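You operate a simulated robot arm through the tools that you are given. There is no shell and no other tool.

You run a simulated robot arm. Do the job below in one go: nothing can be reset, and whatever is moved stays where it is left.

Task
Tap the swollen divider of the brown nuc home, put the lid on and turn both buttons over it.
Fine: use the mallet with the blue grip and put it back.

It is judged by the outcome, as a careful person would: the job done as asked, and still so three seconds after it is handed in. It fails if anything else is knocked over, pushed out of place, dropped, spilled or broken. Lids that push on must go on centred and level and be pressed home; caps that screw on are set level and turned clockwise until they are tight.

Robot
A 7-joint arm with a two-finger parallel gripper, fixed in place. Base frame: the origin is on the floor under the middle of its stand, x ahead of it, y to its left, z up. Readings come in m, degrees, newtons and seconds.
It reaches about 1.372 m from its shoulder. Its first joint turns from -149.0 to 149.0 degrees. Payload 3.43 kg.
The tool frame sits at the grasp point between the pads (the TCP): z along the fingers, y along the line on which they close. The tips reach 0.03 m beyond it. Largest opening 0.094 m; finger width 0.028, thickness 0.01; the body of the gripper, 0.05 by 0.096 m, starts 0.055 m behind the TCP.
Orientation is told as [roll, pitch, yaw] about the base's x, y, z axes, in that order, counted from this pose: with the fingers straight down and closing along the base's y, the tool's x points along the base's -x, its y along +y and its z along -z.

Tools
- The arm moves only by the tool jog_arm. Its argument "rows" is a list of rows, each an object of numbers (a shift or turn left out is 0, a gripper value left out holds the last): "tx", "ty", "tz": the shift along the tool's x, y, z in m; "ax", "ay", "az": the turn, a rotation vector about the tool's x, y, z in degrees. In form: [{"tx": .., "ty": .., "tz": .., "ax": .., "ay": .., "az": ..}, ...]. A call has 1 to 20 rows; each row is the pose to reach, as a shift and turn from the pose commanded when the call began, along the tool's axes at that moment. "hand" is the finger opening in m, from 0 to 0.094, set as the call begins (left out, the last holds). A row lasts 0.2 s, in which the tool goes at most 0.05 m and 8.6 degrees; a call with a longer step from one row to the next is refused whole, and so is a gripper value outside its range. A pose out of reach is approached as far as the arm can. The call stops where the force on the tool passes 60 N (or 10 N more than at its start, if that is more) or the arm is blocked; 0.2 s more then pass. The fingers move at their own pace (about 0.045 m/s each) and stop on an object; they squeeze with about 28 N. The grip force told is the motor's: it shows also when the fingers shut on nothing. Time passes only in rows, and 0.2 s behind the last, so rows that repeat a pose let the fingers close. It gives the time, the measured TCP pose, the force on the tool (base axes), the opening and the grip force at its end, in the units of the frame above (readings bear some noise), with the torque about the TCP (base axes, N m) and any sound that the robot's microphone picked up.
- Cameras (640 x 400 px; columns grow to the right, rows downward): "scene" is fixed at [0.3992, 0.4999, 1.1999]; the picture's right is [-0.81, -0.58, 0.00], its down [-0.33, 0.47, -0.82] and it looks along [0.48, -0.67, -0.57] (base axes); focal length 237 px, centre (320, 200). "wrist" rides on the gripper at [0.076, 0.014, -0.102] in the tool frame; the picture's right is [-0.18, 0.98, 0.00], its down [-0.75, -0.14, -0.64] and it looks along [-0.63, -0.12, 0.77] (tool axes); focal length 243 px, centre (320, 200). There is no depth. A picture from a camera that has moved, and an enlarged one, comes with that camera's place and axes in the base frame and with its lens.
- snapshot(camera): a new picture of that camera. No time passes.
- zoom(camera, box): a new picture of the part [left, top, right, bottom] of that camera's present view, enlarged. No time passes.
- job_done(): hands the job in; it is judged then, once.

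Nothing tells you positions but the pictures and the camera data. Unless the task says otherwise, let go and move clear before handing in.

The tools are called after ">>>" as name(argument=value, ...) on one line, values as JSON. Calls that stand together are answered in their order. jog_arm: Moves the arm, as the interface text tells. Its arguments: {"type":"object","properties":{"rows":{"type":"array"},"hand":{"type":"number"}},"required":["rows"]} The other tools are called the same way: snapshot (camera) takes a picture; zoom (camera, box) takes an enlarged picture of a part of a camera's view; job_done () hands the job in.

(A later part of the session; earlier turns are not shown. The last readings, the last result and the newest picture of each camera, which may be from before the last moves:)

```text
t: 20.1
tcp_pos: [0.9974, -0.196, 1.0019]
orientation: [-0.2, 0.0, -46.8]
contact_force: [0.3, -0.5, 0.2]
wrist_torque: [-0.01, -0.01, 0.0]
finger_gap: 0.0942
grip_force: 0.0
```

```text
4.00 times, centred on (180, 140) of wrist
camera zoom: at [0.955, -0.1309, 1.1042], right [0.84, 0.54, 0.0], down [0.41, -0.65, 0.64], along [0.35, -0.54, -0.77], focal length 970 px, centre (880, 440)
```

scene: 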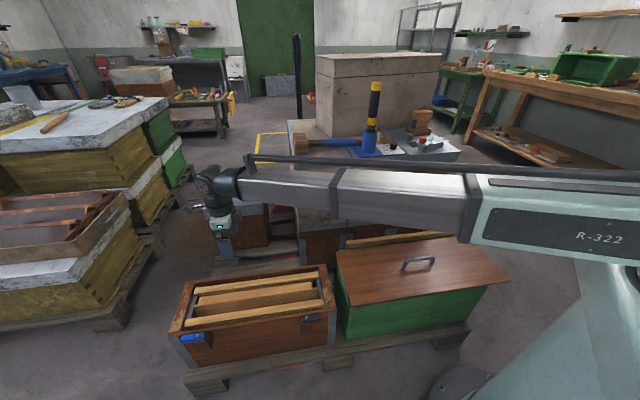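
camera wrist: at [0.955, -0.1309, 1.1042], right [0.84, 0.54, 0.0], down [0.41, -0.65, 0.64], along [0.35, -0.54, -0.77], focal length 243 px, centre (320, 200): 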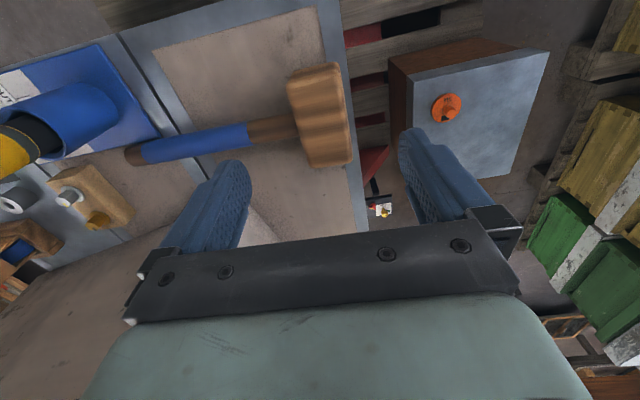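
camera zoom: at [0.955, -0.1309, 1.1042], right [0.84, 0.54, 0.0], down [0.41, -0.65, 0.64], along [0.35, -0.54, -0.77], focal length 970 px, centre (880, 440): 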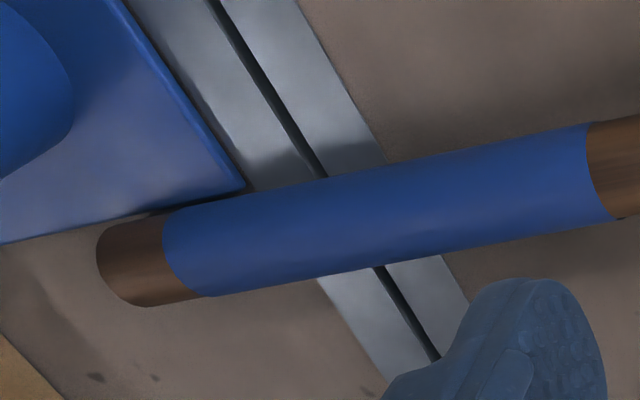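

The gripper yaw matches the handle, which sits about 3.8 cm off the tool axis with the head centred between the fingers. I'll lower to just above the head and check finger clearance.

>>> jog_arm(rows=[{"tx": -0.001, "ty": -0.001, "tz": 0.03}, {"tx": -0.002, "ty": -0.001, "tz": 0.06}, {"tx": -0.003, "ty": -0.002, "tz": 0.085}, {"tx": -0.003, "ty": -0.002, "tz": 0.107}, {"tx": -0.003, "ty": -0.002, "tz": 0.107}], hand=0.094)

>>> snapshot(camera="wrist")

>>> zoom(camera="scene", box=[270, 90, 370, 170])

```text
t: 21.3
tcp_pos: [0.9984, -0.1996, 0.8943]
orientation: [0.0, 0.0, -46.9]
contact_force: [1.0, -0.5, -0.6]
wrist_torque: [0.0, 0.02, -0.01]
finger_gap: 0.094
grip_force: 0.1
```

```text
taken
camera wrist: at [0.9556, -0.1341, 0.9969], right [0.84, 0.54, 0.0], down [0.41, -0.65, 0.64], along [0.34, -0.54, -0.77], focal length 243 px, centre (320, 200)
```

wrist: 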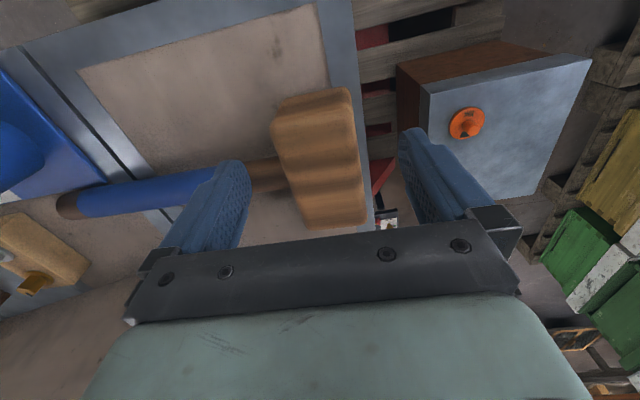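

```text
5.00 times, centred on (320, 130) of scene
camera zoom: at [0.3992, 0.4999, 1.1999], right [-0.81, -0.58, 0.0], down [-0.33, 0.47, -0.82], along [0.48, -0.67, -0.57], focal length 1184 px, centre (320, 550)
```

zoom: 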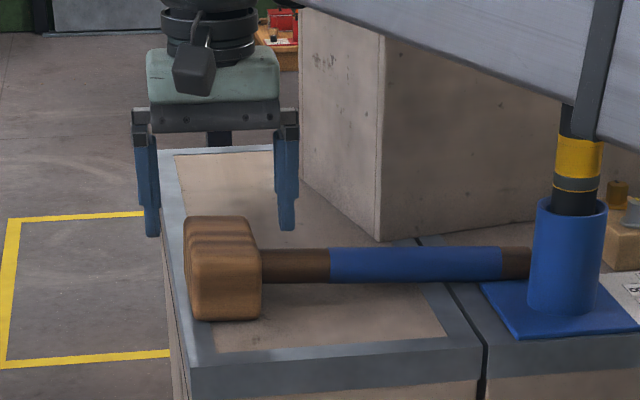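

>>> zoom(camera="wrist", box=[160, 70, 440, 240])

```text
2.29 times, centred on (300, 155) of wrist
camera zoom: at [0.9556, -0.1341, 0.9969], right [0.84, 0.54, 0.0], down [0.41, -0.65, 0.64], along [0.34, -0.54, -0.77], focal length 555 px, centre (366, 303)
```

zoom: 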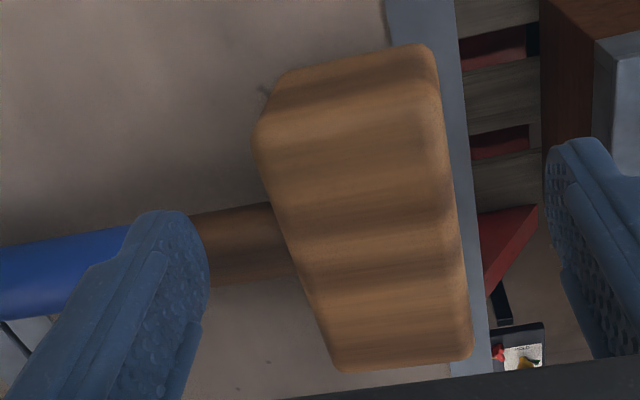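

There is about 8 mm between the finger and the handle, and the head is centred. I'll descend to z≈0.832 and close on the head.

>>> jog_arm(rows=[{"tz": 0.012}, {"tz": 0.024}, {"tz": 0.036}, {"tz": 0.048}, {"tz": 0.062}, {"tz": 0.062}])

>>> snapshot(camera="wrist")

>>> zoom(camera="scene", box=[270, 90, 370, 170])

```text
t: 22.7
tcp_pos: [0.997, -0.199, 0.8317]
orientation: [0.0, 0.0, -46.8]
contact_force: [0.5, 0.3, -0.1]
wrist_torque: [-0.02, 0.03, 0.02]
finger_gap: 0.0937
grip_force: 0.1
```

```text
taken
camera wrist: at [0.9556, -0.134, 0.9353], right [0.84, 0.54, 0.0], down [0.41, -0.65, 0.64], along [0.34, -0.54, -0.77], focal length 243 px, centre (320, 200)
```

wrist: 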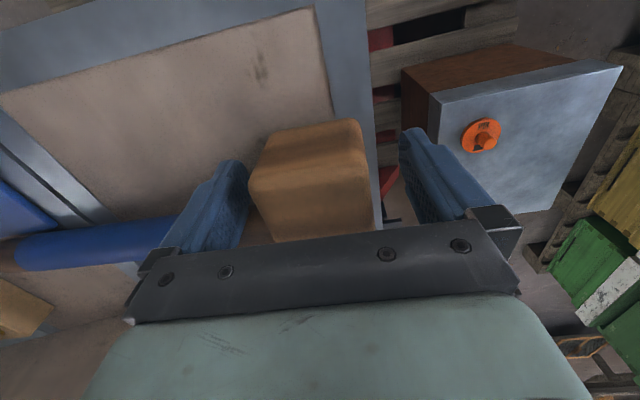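

```text
5.00 times, centred on (320, 130) of scene
camera zoom: at [0.3992, 0.4999, 1.1999], right [-0.81, -0.58, 0.0], down [-0.33, 0.47, -0.82], along [0.48, -0.67, -0.57], focal length 1184 px, centre (320, 550)
```

zoom: 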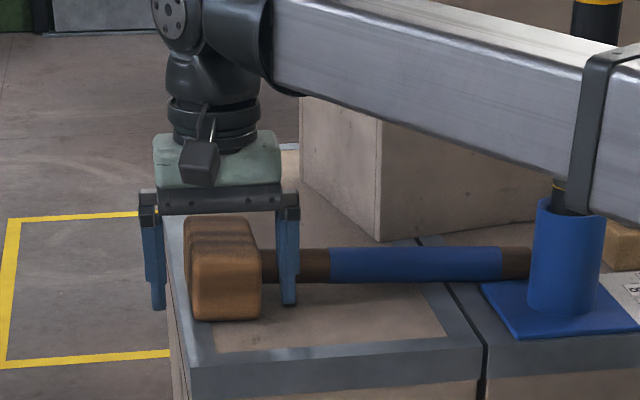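

The fingers straddle the head without contact, so I'll close on it.

>>> jog_arm(rows=[{}, {}, {}, {}, {}], hand=0.03)

>>> zoom(camera="scene", box=[270, 90, 370, 170])

```text
t: 23.9
tcp_pos: [0.9962, -0.1979, 0.8326]
orientation: [-0.1, 0.0, -46.9]
contact_force: [1.1, -0.2, -0.4]
wrist_torque: [0.05, -0.15, 0.06]
finger_gap: 0.0607
grip_force: 28.2
```

```text
5.00 times, centred on (320, 130) of scene
camera zoom: at [0.3992, 0.4999, 1.1999], right [-0.81, -0.58, 0.0], down [-0.33, 0.47, -0.82], along [0.48, -0.67, -0.57], focal length 1184 px, centre (320, 550)
```

zoom: 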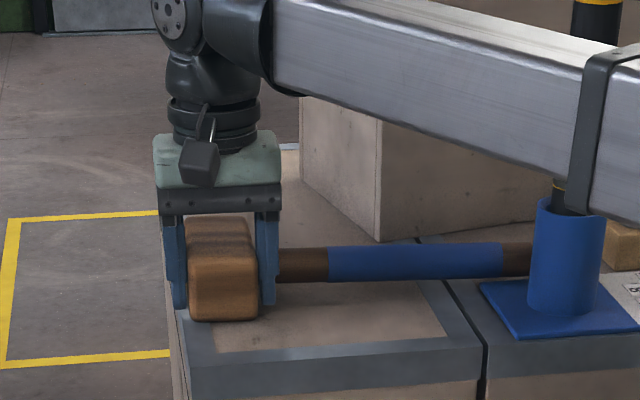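

The head is gripped at a 6.07 cm gap with 28 N. I'll lift gently and check that it holds level.

>>> jog_arm(rows=[{"tz": -0.01}, {"tz": -0.02}, {"tz": -0.035}, {"tz": -0.05}, {"tz": -0.05}])

>>> zoom(camera="scene", box=[270, 80, 370, 160])

```text
t: 25.1
tcp_pos: [0.9964, -0.1977, 0.8824]
orientation: [-0.1, 0.0, -46.9]
contact_force: [0.2, -0.3, -3.4]
wrist_torque: [0.18, -0.06, 0.01]
finger_gap: 0.0607
grip_force: 28.3
```

```text
5.00 times, centred on (320, 120) of scene
camera zoom: at [0.3992, 0.4999, 1.1999], right [-0.81, -0.58, 0.0], down [-0.33, 0.47, -0.82], along [0.48, -0.67, -0.57], focal length 1184 px, centre (320, 600)
```

zoom: 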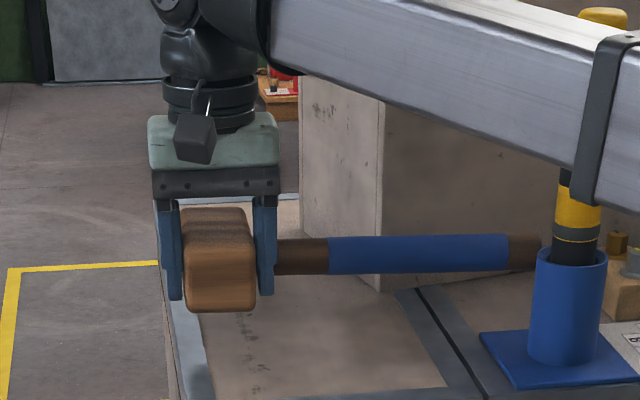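

The mallet is held level, weighing about 3.4 N. I'll shift it along its handle away from the upright cup, then carry it over the nuc while turning it so the handle points to the near side.

>>> jog_arm(rows=[{"ty": 0.03, "tz": -0.01}, {"ty": 0.07, "tz": -0.02}, {"ty": 0.11, "tz": -0.03}, {"ty": 0.15, "tz": -0.04}, {"tx": 0.034, "ty": 0.167, "tz": -0.04, "az": 8}, {"tx": 0.068, "ty": 0.175, "tz": -0.04, "az": 16}, {"tx": 0.102, "ty": 0.182, "tz": -0.04, "az": 24}, {"tx": 0.136, "ty": 0.19, "tz": -0.04, "az": 32}, {"tx": 0.17, "ty": 0.197, "tz": -0.04, "az": 40}, {"tx": 0.204, "ty": 0.204, "tz": -0.02, "az": 48}, {"tx": 0.238, "ty": 0.212, "tz": 0.01, "az": 56.1}, {"tx": 0.272, "ty": 0.219, "tz": 0.04, "az": 64.1}, {"tx": 0.306, "ty": 0.226, "tz": 0.07, "az": 72.1}, {"tx": 0.34, "ty": 0.234, "tz": 0.1, "az": 80.1}, {"tx": 0.3736, "ty": 0.241, "tz": 0.1324, "az": 88.1}, {"tx": 0.3736, "ty": 0.241, "tz": 0.1324, "az": 88.1}, {"tx": 0.3736, "ty": 0.241, "tz": 0.1324, "az": 88.1}])

>>> snapshot(camera="scene")

>>> snapshot(camera="wrist")

```text
t: 28.7
tcp_pos: [0.9172, 0.2381, 0.7489]
orientation: [0.0, -0.1, -135.0]
contact_force: [0.2, 0.4, -3.1]
wrist_torque: [-0.05, -0.19, 0.02]
finger_gap: 0.0605
grip_force: 27.9
```

```text
taken
```

scene: 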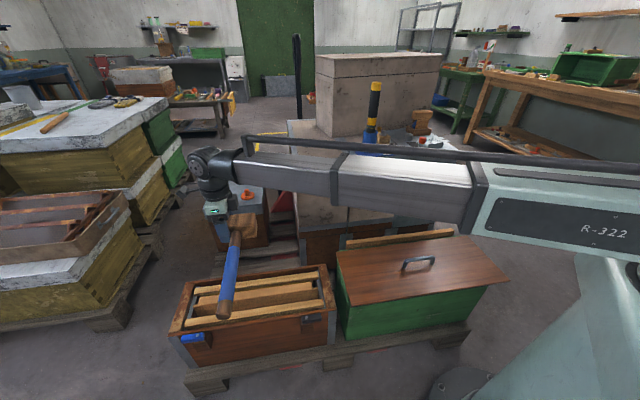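

```text
taken
camera wrist: at [0.982, 0.2816, 0.8512], right [0.56, -0.83, 0.0], down [-0.63, -0.43, 0.64], along [-0.53, -0.36, -0.77], focal length 243 px, centre (320, 200)
```

wrist: 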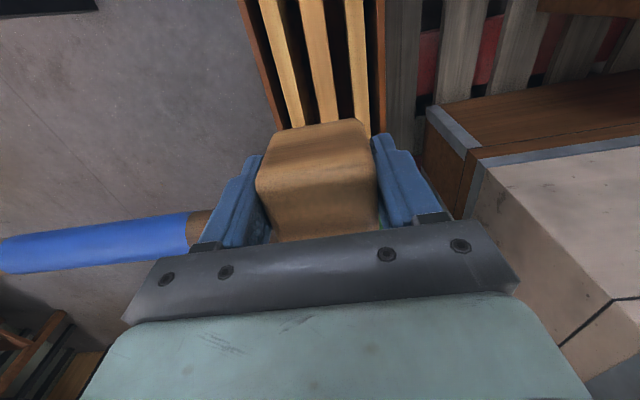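

The mallet is level above the nuc with its handle toward the near side. I'll lower to a few centimetres above the divider and check alignment.

>>> jog_arm(rows=[{"tz": 0.04}, {"tz": 0.08}, {"tz": 0.12}, {"tz": 0.16}, {"tz": 0.19}, {"tz": 0.21}, {"tz": 0.21}])

>>> snapshot(camera="wrist")

>>> zoom(camera="scene", box=[180, 200, 340, 340])

```text
t: 30.3
tcp_pos: [0.9177, 0.2391, 0.5401]
orientation: [0.0, 0.1, -135.0]
contact_force: [0.0, 0.2, -3.1]
wrist_torque: [-0.05, -0.15, -0.02]
finger_gap: 0.0604
grip_force: 27.7
```

```text
taken
camera wrist: at [0.9816, 0.2817, 0.642], right [0.56, -0.83, 0.0], down [-0.63, -0.43, 0.64], along [-0.53, -0.36, -0.77], focal length 243 px, centre (320, 200)
```

wrist: 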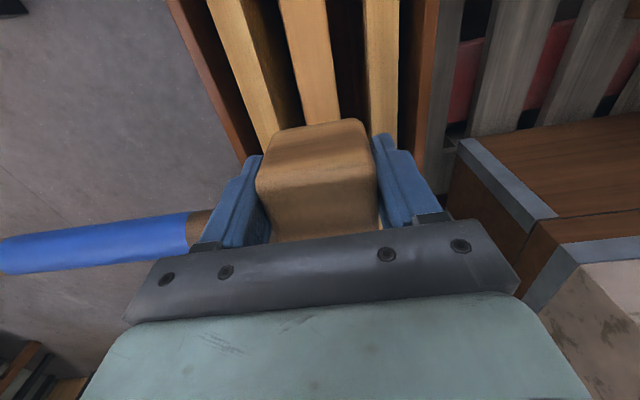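

```text
2.86 times, centred on (260, 270) of scene
camera zoom: at [0.3992, 0.4999, 1.1999], right [-0.81, -0.58, 0.0], down [-0.33, 0.47, -0.82], along [0.48, -0.67, -0.57], focal length 676 px, centre (491, 0)
```

zoom: 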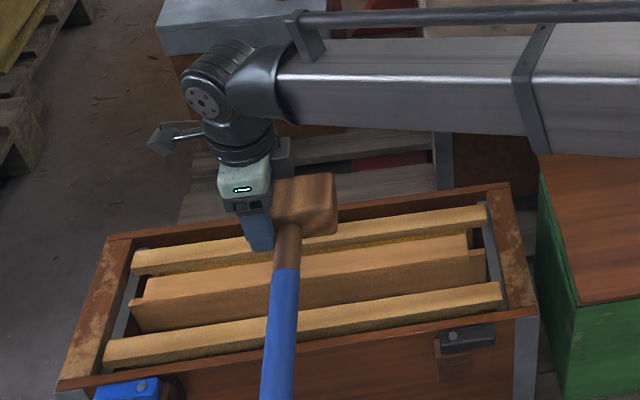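

>>> zoom(camera="wrist", box=[200, 0, 440, 150])

```text
2.67 times, centred on (320, 75) of wrist
camera zoom: at [0.9816, 0.2817, 0.642], right [0.56, -0.83, 0.0], down [-0.63, -0.43, 0.64], along [-0.53, -0.36, -0.77], focal length 647 px, centre (320, 533)
```

zoom: 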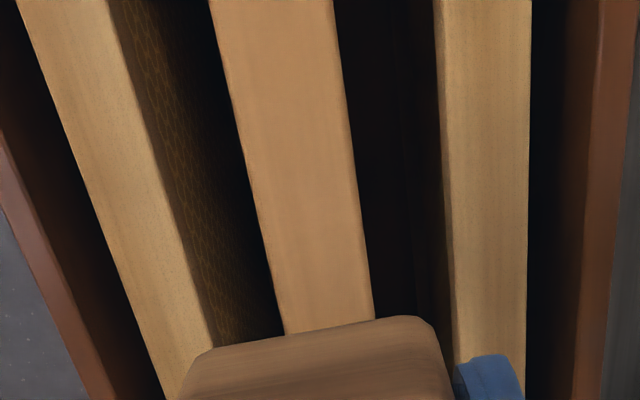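

The head is centred over the divider within about 2 mm, with 1.3 cm clear of the frames on each side. First I'll make a slow contact to find the divider's height.

>>> jog_arm(rows=[{"tz": 0.02}, {"tz": 0.04}, {"tz": 0.05}, {"tz": 0.055}, {"tz": 0.06}, {"tz": 0.063}, {"tz": 0.066}, {"tz": 0.069}, {"tz": 0.072}])

>>> zoom(camera="scene", box=[180, 220, 340, 340])

```text
t: 32.3
tcp_pos: [0.9179, 0.2387, 0.4666]
orientation: [0.0, 0.0, -135.0]
contact_force: [0.6, -0.8, -4.5]
wrist_torque: [-0.05, -0.19, 0.01]
finger_gap: 0.06
grip_force: 27.9
```

```text
3.33 times, centred on (260, 280) of scene
camera zoom: at [0.3992, 0.4999, 1.1999], right [-0.81, -0.58, 0.0], down [-0.33, 0.47, -0.82], along [0.48, -0.67, -0.57], focal length 789 px, centre (520, -67)
```

zoom: 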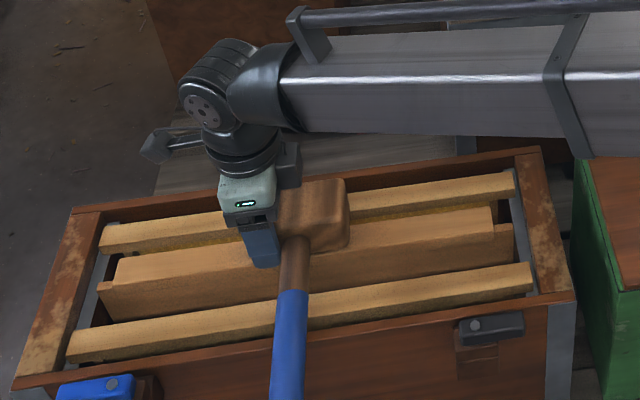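

No contact yet at tool z=0.467, so I'll continue in 2 mm steps.

>>> jog_arm(rows=[{"tz": 0.002}, {"tz": 0.004}, {"tz": 0.006}, {"tz": 0.008}])

```text
t: 33.3
tcp_pos: [0.9168, 0.2377, 0.4588]
orientation: [0.0, -0.1, -135.1]
contact_force: [0.0, -0.7, -2.8]
wrist_torque: [-0.05, -0.19, 0.01]
finger_gap: 0.0606
grip_force: 28.0
```

>>> jog_arm(rows=[{"tz": 0.002}, {"tz": 0.004}, {"tz": 0.006}, {"tz": 0.008}])

>>> zoom(camera="scene", box=[210, 240, 290, 310])

>>> zoom(camera="wrist", box=[200, 0, 440, 150])

```text
t: 34.3
tcp_pos: [0.9171, 0.2385, 0.4525]
orientation: [0.0, -0.1, -135.1]
contact_force: [-0.5, 1.0, -3.9]
wrist_torque: [-0.03, -0.2, -0.05]
finger_gap: 0.0604
grip_force: 28.1
```

```text
5.71 times, centred on (250, 275) of scene
camera zoom: at [0.3992, 0.4999, 1.1999], right [-0.81, -0.58, 0.0], down [-0.33, 0.47, -0.82], along [0.48, -0.67, -0.57], focal length 1353 px, centre (720, -229)
```

zoom: 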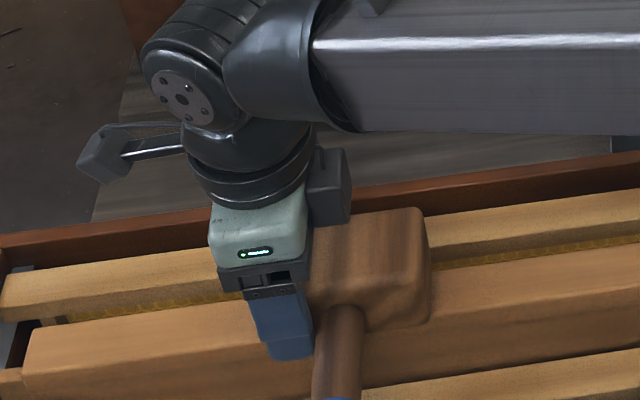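

```text
2.67 times, centred on (320, 75) of wrist
camera zoom: at [0.982, 0.2811, 0.5544], right [0.56, -0.83, 0.0], down [-0.63, -0.43, 0.64], along [-0.53, -0.36, -0.77], focal length 647 px, centre (320, 533)
```

zoom: 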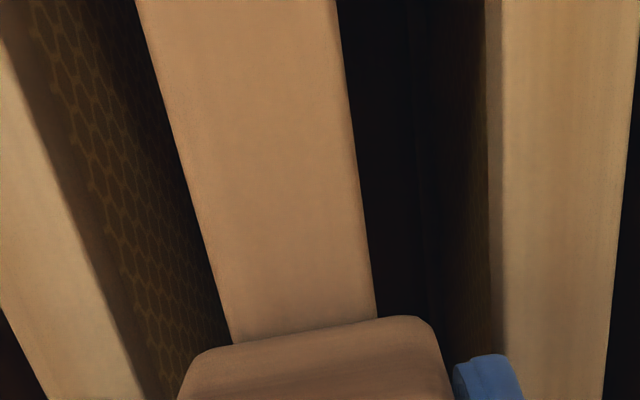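

I need a clear look at where the head's underside sits relative to the divider and the fingertips.

>>> zoom(camera="scene", box=[232, 262, 282, 304])

>>> snapshot(camera="wrist")

>>> zoom(camera="scene", box=[160, 240, 340, 350])

```text
9.52 times, centred on (257, 283) of scene
camera zoom: at [0.3992, 0.4999, 1.1999], right [-0.81, -0.58, 0.0], down [-0.33, 0.47, -0.82], along [0.48, -0.67, -0.57], focal length 2255 px, centre (920, -590)
```

zoom: 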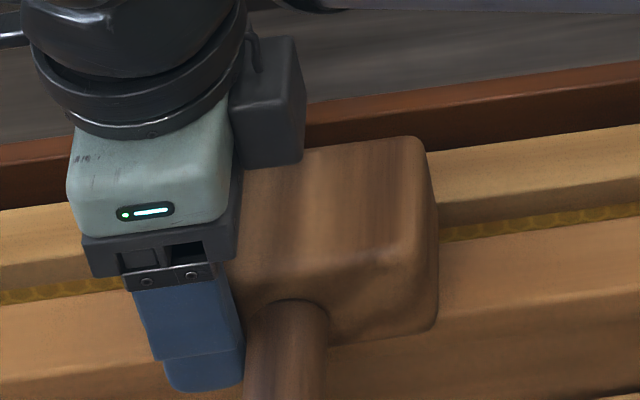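

```text
taken
camera wrist: at [0.982, 0.2811, 0.5544], right [0.56, -0.83, 0.0], down [-0.63, -0.43, 0.64], along [-0.53, -0.36, -0.77], focal length 243 px, centre (320, 200)
```

wrist: 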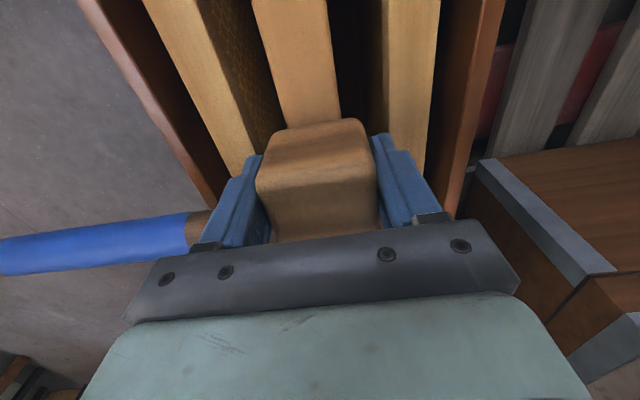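

```text
3.56 times, centred on (250, 295) of scene
camera zoom: at [0.3992, 0.4999, 1.1999], right [-0.81, -0.58, 0.0], down [-0.33, 0.47, -0.82], along [0.48, -0.67, -0.57], focal length 842 px, centre (569, -138)
```

zoom: 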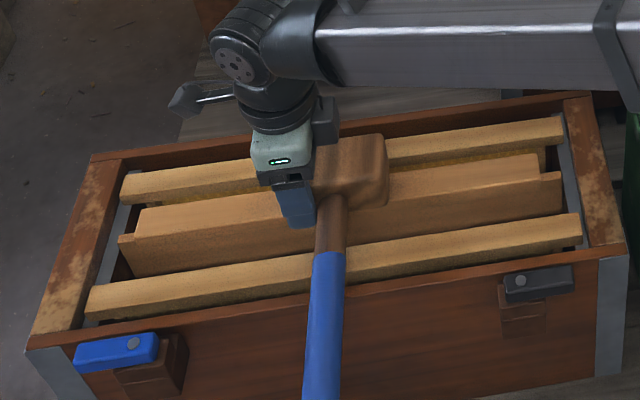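

>>> zoom(camera="scene", box=[255, 255, 355, 335])

>>> zoom(camera="scene", box=[160, 255, 260, 355])

```text
5.00 times, centred on (305, 295) of scene
camera zoom: at [0.3992, 0.4999, 1.1999], right [-0.81, -0.58, 0.0], down [-0.33, 0.47, -0.82], along [0.48, -0.67, -0.57], focal length 1184 px, centre (395, -275)
```

zoom: 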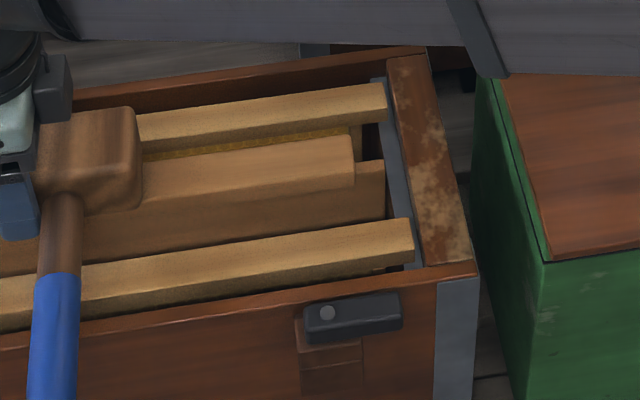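

```text
4.00 times, centred on (210, 305) of scene
camera zoom: at [0.3992, 0.4999, 1.1999], right [-0.81, -0.58, 0.0], down [-0.33, 0.47, -0.82], along [0.48, -0.67, -0.57], focal length 947 px, centre (760, -220)
```

zoom: 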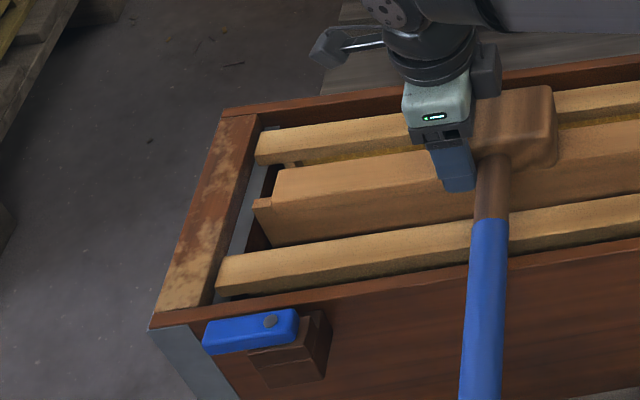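

Rechecking, the stack top is z≈0.80, so the head underside sits only about 3 cm below the tool point. That puts my fingertips flush with it and too close to the frames when striking. I'll take the mallet back to its spot and regrip 2 cm higher.

>>> jog_arm(rows=[{"tz": -0.03}, {"tz": -0.075}, {"tz": -0.12}, {"tz": -0.165}, {"tz": -0.21}, {"tz": -0.255}, {"tz": -0.3}, {"tx": -0.009, "ty": 0.033, "tz": -0.33, "az": -8}, {"tx": -0.018, "ty": 0.066, "tz": -0.36, "az": -16}, {"tx": -0.027, "ty": 0.099, "tz": -0.39, "az": -24}, {"tx": -0.037, "ty": 0.132, "tz": -0.42, "az": -32}, {"tx": -0.046, "ty": 0.165, "tz": -0.45, "az": -40}, {"tx": -0.055, "ty": 0.198, "tz": -0.46, "az": -48}, {"tx": -0.064, "ty": 0.231, "tz": -0.46, "az": -56.1}, {"tx": -0.074, "ty": 0.265, "tz": -0.46, "az": -64.1}, {"tx": -0.083, "ty": 0.298, "tz": -0.46, "az": -72.1}, {"tx": -0.092, "ty": 0.331, "tz": -0.46, "az": -80.1}, {"tx": -0.102, "ty": 0.364, "tz": -0.46, "az": -88.1}, {"tx": -0.102, "ty": 0.364, "tz": -0.46, "az": -88.1}])

```text
t: 38.3
tcp_pos: [1.1035, -0.0917, 0.9123]
orientation: [-0.1, 0.0, -46.7]
contact_force: [-0.3, -0.4, -2.2]
wrist_torque: [0.19, -0.1, 0.0]
finger_gap: 0.0601
grip_force: 28.4
```

>>> jog_arm(rows=[{"ty": -0.03, "tx": -0.001, "az": 0.1}, {"ty": -0.07, "tx": -0.002, "az": 0.2}, {"ty": -0.11, "tx": -0.003, "az": 0.2}, {"ty": -0.14, "tx": -0.004, "az": 0.2}, {"ty": -0.151, "tx": -0.0044, "az": 0.2}, {"ty": -0.151, "tx": -0.0044, "tz": 0.02, "az": 0.2}, {"ty": -0.151, "tx": -0.0044, "tz": 0.04, "az": 0.2}, {"ty": -0.151, "tx": -0.0044, "tz": 0.055, "az": 0.2}, {"ty": -0.151, "tx": -0.0044, "tz": 0.066, "az": 0.2}, {"ty": -0.151, "tx": -0.0044, "tz": 0.073, "az": 0.2}, {"ty": -0.151, "tx": -0.0044, "tz": 0.077, "az": 0.2}, {"ty": -0.151, "tx": -0.0044, "tz": 0.077, "az": 0.2}])

>>> zoom(camera="scene", box=[270, 90, 370, 170])

```text
t: 40.9
tcp_pos: [0.9954, -0.197, 0.8345]
orientation: [0.0, -0.1, -47.2]
contact_force: [0.7, 0.1, -2.8]
wrist_torque: [0.18, -0.03, 0.0]
finger_gap: 0.0604
grip_force: 28.0
```

```text
5.00 times, centred on (320, 130) of scene
camera zoom: at [0.3992, 0.4999, 1.1999], right [-0.81, -0.58, 0.0], down [-0.33, 0.47, -0.82], along [0.48, -0.67, -0.57], focal length 1184 px, centre (320, 550)
```

zoom: 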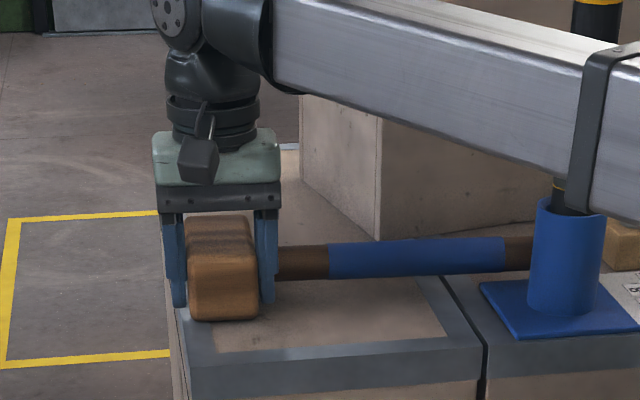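

>>> jog_arm(rows=[{"tz": 0.001}, {"tz": 0.002}, {"tz": 0.003}, {"tz": 0.003}])

```text
t: 41.9
tcp_pos: [0.9949, -0.1985, 0.8329]
orientation: [0.0, -0.1, -47.1]
contact_force: [0.5, 0.2, 5.1]
wrist_torque: [-0.44, -0.37, 0.07]
finger_gap: 0.0604
grip_force: 28.1
```

The mallet is touching down. I'll release it, rise 2 cm and regrip.

>>> jog_arm(rows=[{}, {}, {}, {}], hand=0.094)

>>> zoom(camera="scene", box=[270, 90, 370, 170])

>>> snapshot(camera="wrist")

```text
t: 42.9
tcp_pos: [0.9966, -0.1964, 0.8321]
orientation: [-0.2, 0.0, -47.2]
contact_force: [-0.1, -0.2, 0.1]
wrist_torque: [0.03, 0.01, -0.01]
finger_gap: 0.0939
grip_force: 0.0
```

```text
5.00 times, centred on (320, 130) of scene
camera zoom: at [0.3992, 0.4999, 1.1999], right [-0.81, -0.58, 0.0], down [-0.33, 0.47, -0.82], along [0.48, -0.67, -0.57], focal length 1184 px, centre (320, 550)
```

zoom: 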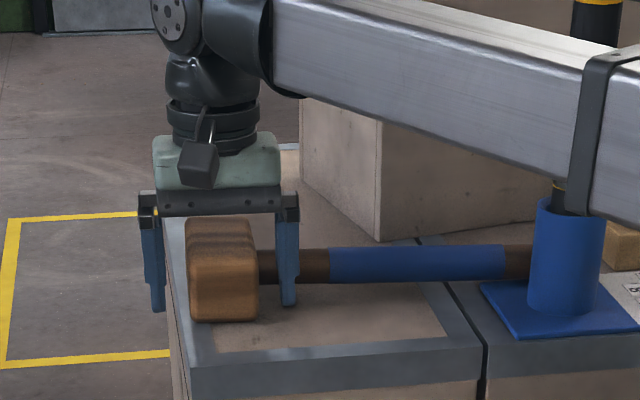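

```text
taken
camera wrist: at [0.9552, -0.1326, 0.9344], right [0.85, 0.53, 0.0], down [0.41, -0.65, 0.64], along [0.34, -0.54, -0.77], focal length 243 px, centre (320, 200)
```

wrist: 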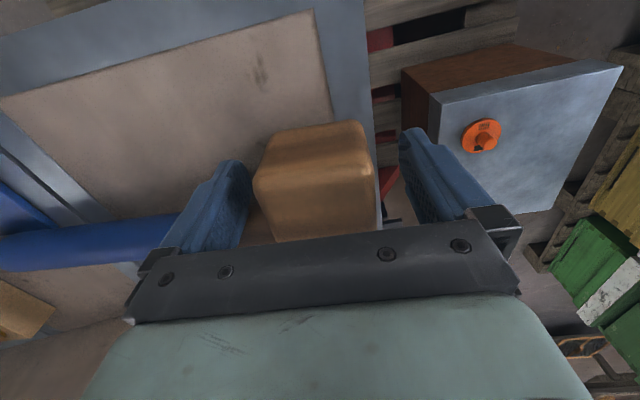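

The mallet is back where it lay. Rising 2 cm and regripping.

>>> jog_arm(rows=[{"tz": -0.01, "ax": -0.1}, {"tz": -0.019, "ax": -0.1}, {"tz": -0.019, "ax": -0.1}])

>>> jog_arm(rows=[{}, {}, {}, {}, {}], hand=0.03)

>>> jog_arm(rows=[{"tz": -0.01}, {"tz": -0.025}, {"tz": -0.04}, {"tz": -0.04}])

>>> zoom(camera="scene", box=[270, 80, 370, 160])

```text
t: 43.7
tcp_pos: [0.9955, -0.1965, 0.8514]
orientation: [0.0, 0.1, -47.1]
contact_force: [-0.5, 1.3, 0.3]
wrist_torque: [0.01, 0.0, -0.03]
finger_gap: 0.0942
grip_force: 0.1
```

```text
t: 44.9
tcp_pos: [0.9968, -0.197, 0.8504]
orientation: [0.1, 0.0, -47.1]
contact_force: [-1.6, -1.2, 0.3]
wrist_torque: [-0.07, 0.01, -0.08]
finger_gap: 0.0606
grip_force: 28.0
```

```text
t: 45.9
tcp_pos: [0.9962, -0.1981, 0.8913]
orientation: [0.0, 0.1, -47.2]
contact_force: [0.4, 0.7, -3.0]
wrist_torque: [0.16, -0.04, 0.03]
finger_gap: 0.0603
grip_force: 28.2
```

```text
5.00 times, centred on (320, 120) of scene
camera zoom: at [0.3992, 0.4999, 1.1999], right [-0.81, -0.58, 0.0], down [-0.33, 0.47, -0.82], along [0.48, -0.67, -0.57], focal length 1184 px, centre (320, 600)
```

zoom: 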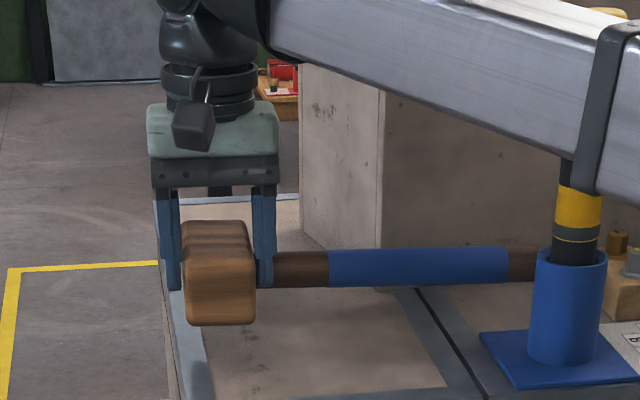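

The fingertips are now well above the head's underside. Carrying it back over the divider.

>>> jog_arm(rows=[{"ty": 0.03, "tz": -0.01}, {"ty": 0.07, "tz": -0.02}, {"ty": 0.11, "tz": -0.03}, {"ty": 0.15, "tz": -0.03}, {"tx": 0.034, "ty": 0.158, "tz": -0.03, "az": 8}, {"tx": 0.068, "ty": 0.166, "tz": -0.03, "az": 16}, {"tx": 0.102, "ty": 0.174, "tz": -0.03, "az": 24}, {"tx": 0.136, "ty": 0.182, "tz": -0.03, "az": 32}, {"tx": 0.17, "ty": 0.191, "tz": -0.02, "az": 40}, {"tx": 0.205, "ty": 0.199, "tz": 0.0, "az": 48}, {"tx": 0.239, "ty": 0.207, "tz": 0.03, "az": 56}, {"tx": 0.273, "ty": 0.215, "tz": 0.06, "az": 64}, {"tx": 0.307, "ty": 0.223, "tz": 0.09, "az": 72}, {"tx": 0.341, "ty": 0.231, "tz": 0.12, "az": 80}, {"tx": 0.3749, "ty": 0.2394, "tz": 0.15, "az": 87.8}, {"tx": 0.3749, "ty": 0.2394, "tz": 0.19, "az": 87.8}, {"tx": 0.3749, "ty": 0.2394, "tz": 0.23, "az": 87.8}, {"tx": 0.3749, "ty": 0.2394, "tz": 0.265, "az": 87.8}, {"tx": 0.3749, "ty": 0.2394, "tz": 0.2913, "az": 87.8}, {"tx": 0.3749, "ty": 0.2394, "tz": 0.2913, "az": 87.8}])

>>> zoom(camera="wrist", box=[180, 0, 460, 250])

>>> zoom(camera="scene", box=[160, 220, 340, 340])

```text
t: 50.1
tcp_pos: [0.9165, 0.2422, 0.5986]
orientation: [0.0, 0.1, -134.8]
contact_force: [0.1, -0.6, -3.1]
wrist_torque: [-0.08, -0.16, 0.02]
finger_gap: 0.0604
grip_force: 28.4
```

```text
1.60 times, centred on (320, 125) of wrist
camera zoom: at [0.9809, 0.2838, 0.702], right [0.57, -0.82, 0.0], down [-0.63, -0.43, 0.64], along [-0.53, -0.36, -0.77], focal length 388 px, centre (320, 320)
```

zoom: 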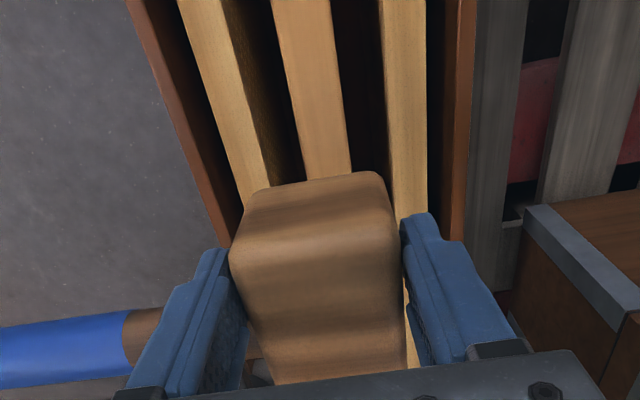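

```text
3.33 times, centred on (250, 280) of scene
camera zoom: at [0.3992, 0.4999, 1.1999], right [-0.81, -0.58, 0.0], down [-0.33, 0.47, -0.82], along [0.48, -0.67, -0.57], focal length 789 px, centre (553, -67)
```

zoom: 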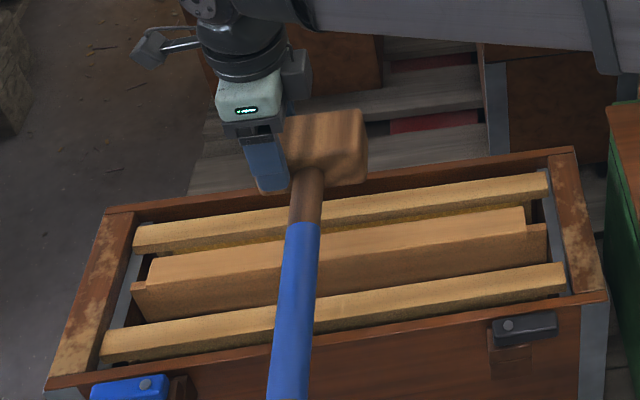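

I'll shift 4 mm to centre on the divider and descend to just above contact.

>>> jog_arm(rows=[{"ty": 0.004, "tz": 0.03}, {"ty": 0.004, "tz": 0.06}, {"ty": 0.004, "tz": 0.085}, {"ty": 0.004, "tz": 0.1}, {"ty": 0.004, "tz": 0.108}, {"ty": 0.004, "tz": 0.108}])

>>> zoom(camera="wrist", box=[200, 0, 440, 150])

>>> zoom(camera="scene", box=[210, 240, 310, 315])

```text
t: 51.5
tcp_pos: [0.9185, 0.2376, 0.4903]
orientation: [0.0, 0.1, -134.9]
contact_force: [-0.8, -0.2, -3.6]
wrist_torque: [-0.04, -0.19, -0.03]
finger_gap: 0.0603
grip_force: 28.1
```

```text
2.67 times, centred on (320, 75) of wrist
camera zoom: at [0.9835, 0.2806, 0.5943], right [0.57, -0.82, 0.0], down [-0.63, -0.43, 0.64], along [-0.53, -0.36, -0.77], focal length 647 px, centre (320, 533)
```

zoom: 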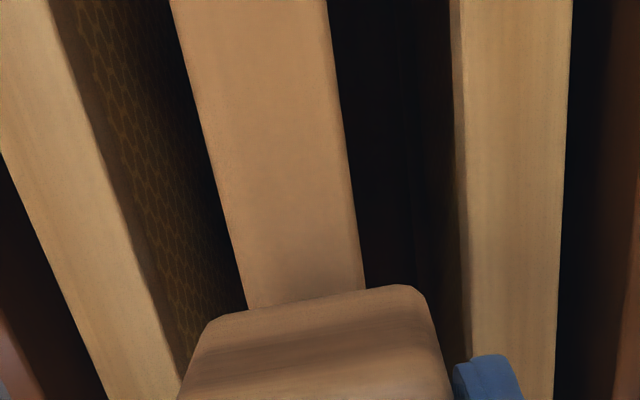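

```text
5.33 times, centred on (260, 278) of scene
camera zoom: at [0.3992, 0.4999, 1.1999], right [-0.81, -0.58, 0.0], down [-0.33, 0.47, -0.82], along [0.48, -0.67, -0.57], focal length 1263 px, centre (640, -213)
```

zoom: 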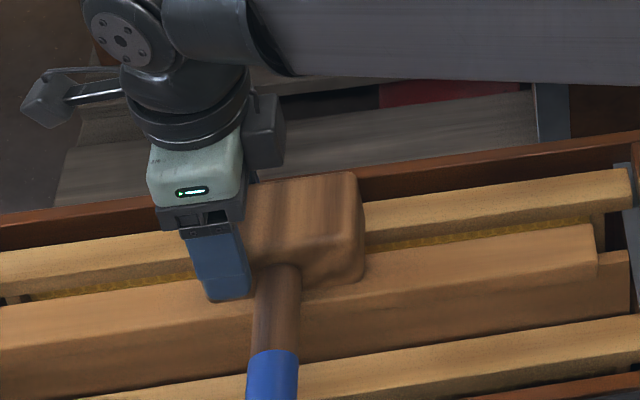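

>>> jog_arm(rows=[{"tz": 0.003}, {"tz": 0.006}, {"tz": 0.009}, {"tz": 0.012}, {"tz": 0.014}, {"tz": 0.016}, {"tz": 0.018}, {"tz": 0.02}, {"tz": 0.022}, {"tz": 0.024}])

```text
t: 53.7
tcp_pos: [0.9201, 0.2391, 0.4693]
orientation: [0.0, 0.1, -134.9]
contact_force: [0.0, -0.3, 12.1]
wrist_torque: [-0.4, 0.61, -0.01]
finger_gap: 0.0605
grip_force: 28.1
```

The head meets the divider top at tool z≈0.470 and 15 N does not move it. Now a first tap from 3 cm up.

>>> jog_arm(rows=[{"tz": -0.015}, {"tz": -0.03}, {"tz": -0.03}, {"tz": 0.01}, {"tz": -0.02}, {"tz": -0.03}])

>>> zoom(camera="scene", box=[255, 255, 355, 335])

```text
t: 55.1
tcp_pos: [0.9191, 0.2382, 0.4978]
orientation: [0.0, 0.1, -135.0]
contact_force: [0.3, 0.0, -3.6]
wrist_torque: [-0.05, -0.19, -0.01]
finger_gap: 0.0602
grip_force: 28.5
```

```text
5.00 times, centred on (305, 295) of scene
camera zoom: at [0.3992, 0.4999, 1.1999], right [-0.81, -0.58, 0.0], down [-0.33, 0.47, -0.82], along [0.48, -0.67, -0.57], focal length 1184 px, centre (395, -275)
```

zoom: 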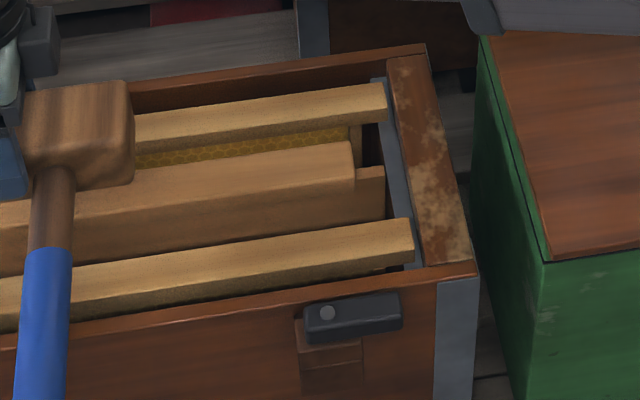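

That tap drove the divider down about 5–6 mm. Another tap, a little deeper.

>>> jog_arm(rows=[{"tz": 0.0}, {"tz": 0.045}, {"tz": 0.015}, {"tz": 0.0}])

>>> zoom(camera="scene", box=[255, 255, 355, 335])

>>> zoom(camera="scene", box=[160, 255, 260, 355])

```text
t: 56.1
tcp_pos: [0.9191, 0.2381, 0.498]
orientation: [0.1, 0.1, -134.9]
contact_force: [-0.1, -0.9, -3.5]
wrist_torque: [-0.08, -0.19, -0.03]
finger_gap: 0.0602
grip_force: 27.8
```

```text
5.00 times, centred on (305, 295) of scene
camera zoom: at [0.3992, 0.4999, 1.1999], right [-0.81, -0.58, 0.0], down [-0.33, 0.47, -0.82], along [0.48, -0.67, -0.57], focal length 1184 px, centre (395, -275)
```

zoom: 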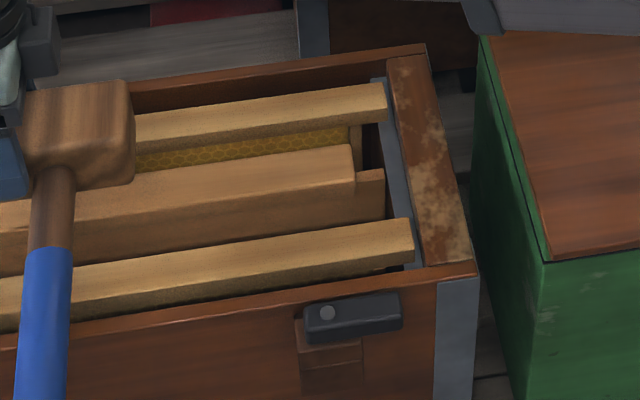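

```text
4.00 times, centred on (210, 305) of scene
camera zoom: at [0.3992, 0.4999, 1.1999], right [-0.81, -0.58, 0.0], down [-0.33, 0.47, -0.82], along [0.48, -0.67, -0.57], focal length 947 px, centre (760, -220)
```

zoom: 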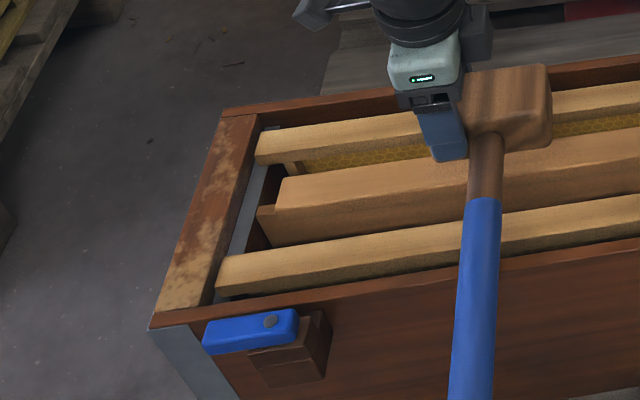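

It moved a bit further and stays level at both ends. Two more taps.

>>> jog_arm(rows=[{"tz": 0.0}, {"tz": 0.05}, {"tz": 0.015}, {"tz": 0.0}, {"tz": 0.0}, {"tz": 0.05}, {"tz": 0.015}, {"tz": 0.0}])

>>> zoom(camera="scene", box=[255, 255, 355, 335])

>>> zoom(camera="scene", box=[160, 255, 260, 355])

```text
t: 57.9
tcp_pos: [0.9182, 0.2372, 0.4971]
orientation: [0.1, 0.1, -135.0]
contact_force: [0.6, 0.0, -2.7]
wrist_torque: [-0.07, -0.19, -0.01]
finger_gap: 0.0605
grip_force: 27.3
```

```text
5.00 times, centred on (305, 295) of scene
camera zoom: at [0.3992, 0.4999, 1.1999], right [-0.81, -0.58, 0.0], down [-0.33, 0.47, -0.82], along [0.48, -0.67, -0.57], focal length 1184 px, centre (395, -275)
```

zoom: 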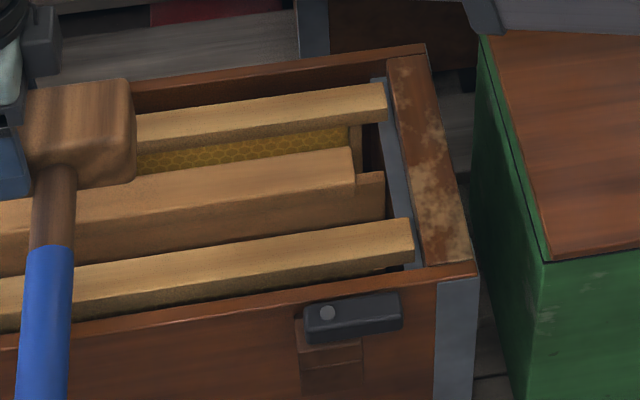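

```text
4.00 times, centred on (210, 305) of scene
camera zoom: at [0.3992, 0.4999, 1.1999], right [-0.81, -0.58, 0.0], down [-0.33, 0.47, -0.82], along [0.48, -0.67, -0.57], focal length 947 px, centre (760, -220)
```

zoom: 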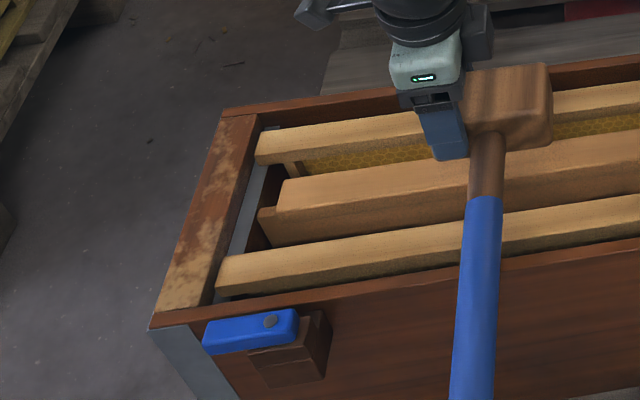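

The moves are getting smaller, so I'll strike with more follow-through.

>>> jog_arm(rows=[{"tz": 0.0}, {"tz": 0.012}, {"tz": 0.062}, {"tz": 0.02}, {"tz": 0.0}])

>>> zoom(camera="scene", box=[255, 255, 355, 335])

```text
t: 59.1
tcp_pos: [0.9188, 0.2374, 0.4957]
orientation: [0.0, 0.1, -134.8]
contact_force: [0.9, 0.1, -2.8]
wrist_torque: [-0.05, -0.19, -0.02]
finger_gap: 0.0602
grip_force: 28.1
```

```text
5.00 times, centred on (305, 295) of scene
camera zoom: at [0.3992, 0.4999, 1.1999], right [-0.81, -0.58, 0.0], down [-0.33, 0.47, -0.82], along [0.48, -0.67, -0.57], focal length 1184 px, centre (395, -275)
```

zoom: 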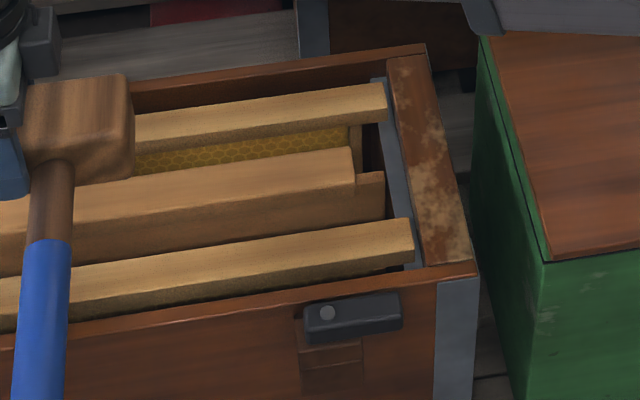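

>>> zoom(camera="scene", box=[310, 265, 350, 295])

>>> zoom(camera="scene", box=[175, 280, 225, 320])

>>> zoom(camera="scene", box=[205, 230, 285, 300])

>>> zoom(camera="wrist", box=[160, 0, 480, 250])

```text
13.33 times, centred on (330, 280) of scene
camera zoom: at [0.3992, 0.4999, 1.1999], right [-0.81, -0.58, 0.0], down [-0.33, 0.47, -0.82], along [0.48, -0.67, -0.57], focal length 3157 px, centre (187, -867)
```

zoom: 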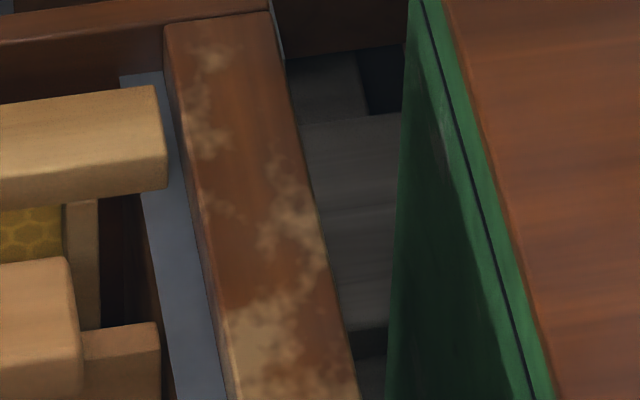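

```text
10.00 times, centred on (200, 300) of scene
camera zoom: at [0.3992, 0.4999, 1.1999], right [-0.81, -0.58, 0.0], down [-0.33, 0.47, -0.82], along [0.48, -0.67, -0.57], focal length 2368 px, centre (1520, -800)
```

zoom: 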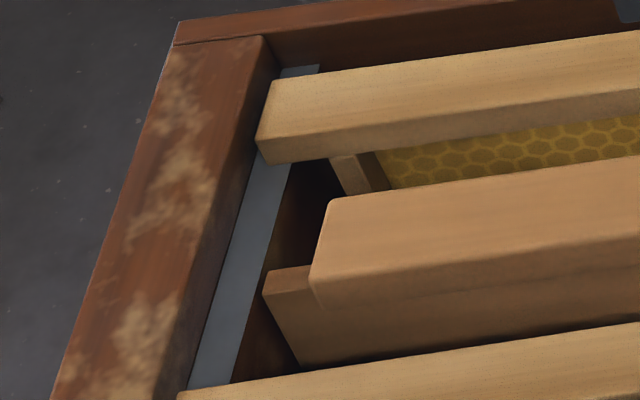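

```text
5.71 times, centred on (245, 265) of scene
camera zoom: at [0.3992, 0.4999, 1.1999], right [-0.81, -0.58, 0.0], down [-0.33, 0.47, -0.82], along [0.48, -0.67, -0.57], focal length 1353 px, centre (749, -171)
```

zoom: 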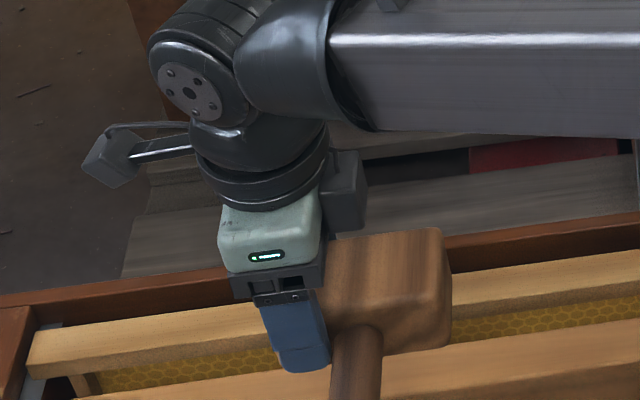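

```text
1.60 times, centred on (320, 125) of wrist
camera zoom: at [0.9836, 0.2805, 0.5998], right [0.57, -0.82, 0.0], down [-0.63, -0.43, 0.64], along [-0.53, -0.36, -0.77], focal length 388 px, centre (320, 320)
```

zoom: 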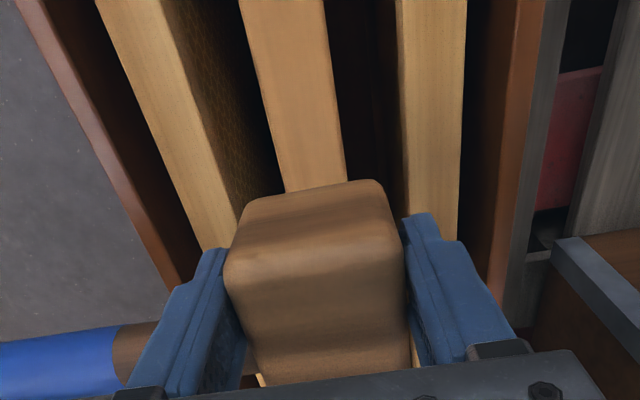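

By measurement the divider has dropped about 14 mm to z≈0.405, level with the frames and rim. The last tap moved nothing and the head slipped slightly in the grip, so I'll press slowly to see whether it is seated.

>>> jog_arm(rows=[{"tz": 0.015}, {"tz": 0.03}, {"tz": 0.036}, {"tz": 0.039}, {"tz": 0.041}, {"tz": 0.043}, {"tz": 0.045}, {"tz": 0.047}])

>>> zoom(camera="scene", box=[205, 240, 285, 310])

```text
t: 60.9
tcp_pos: [0.9188, 0.2386, 0.4512]
orientation: [0.0, -0.1, -135.0]
contact_force: [-0.3, -0.9, -3.5]
wrist_torque: [-0.04, -0.18, -0.04]
finger_gap: 0.0606
grip_force: 28.1
```

```text
5.71 times, centred on (245, 275) of scene
camera zoom: at [0.3992, 0.4999, 1.1999], right [-0.81, -0.58, 0.0], down [-0.33, 0.47, -0.82], along [0.48, -0.67, -0.57], focal length 1353 px, centre (749, -229)
```

zoom: 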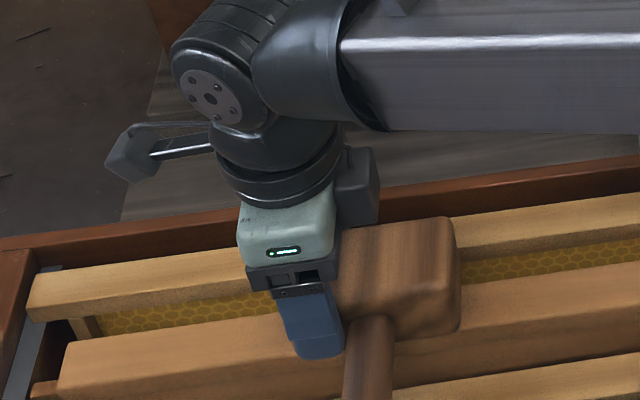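

>>> jog_arm(rows=[{"tz": 0.002}, {"tz": 0.004}, {"tz": 0.006}, {"tz": 0.008}])

```text
t: 61.9
tcp_pos: [0.9197, 0.2375, 0.4445]
orientation: [0.1, 0.3, -134.9]
contact_force: [-1.4, -0.9, 24.0]
wrist_torque: [0.03, 0.01, -0.04]
finger_gap: 0.0602
grip_force: 28.2
```

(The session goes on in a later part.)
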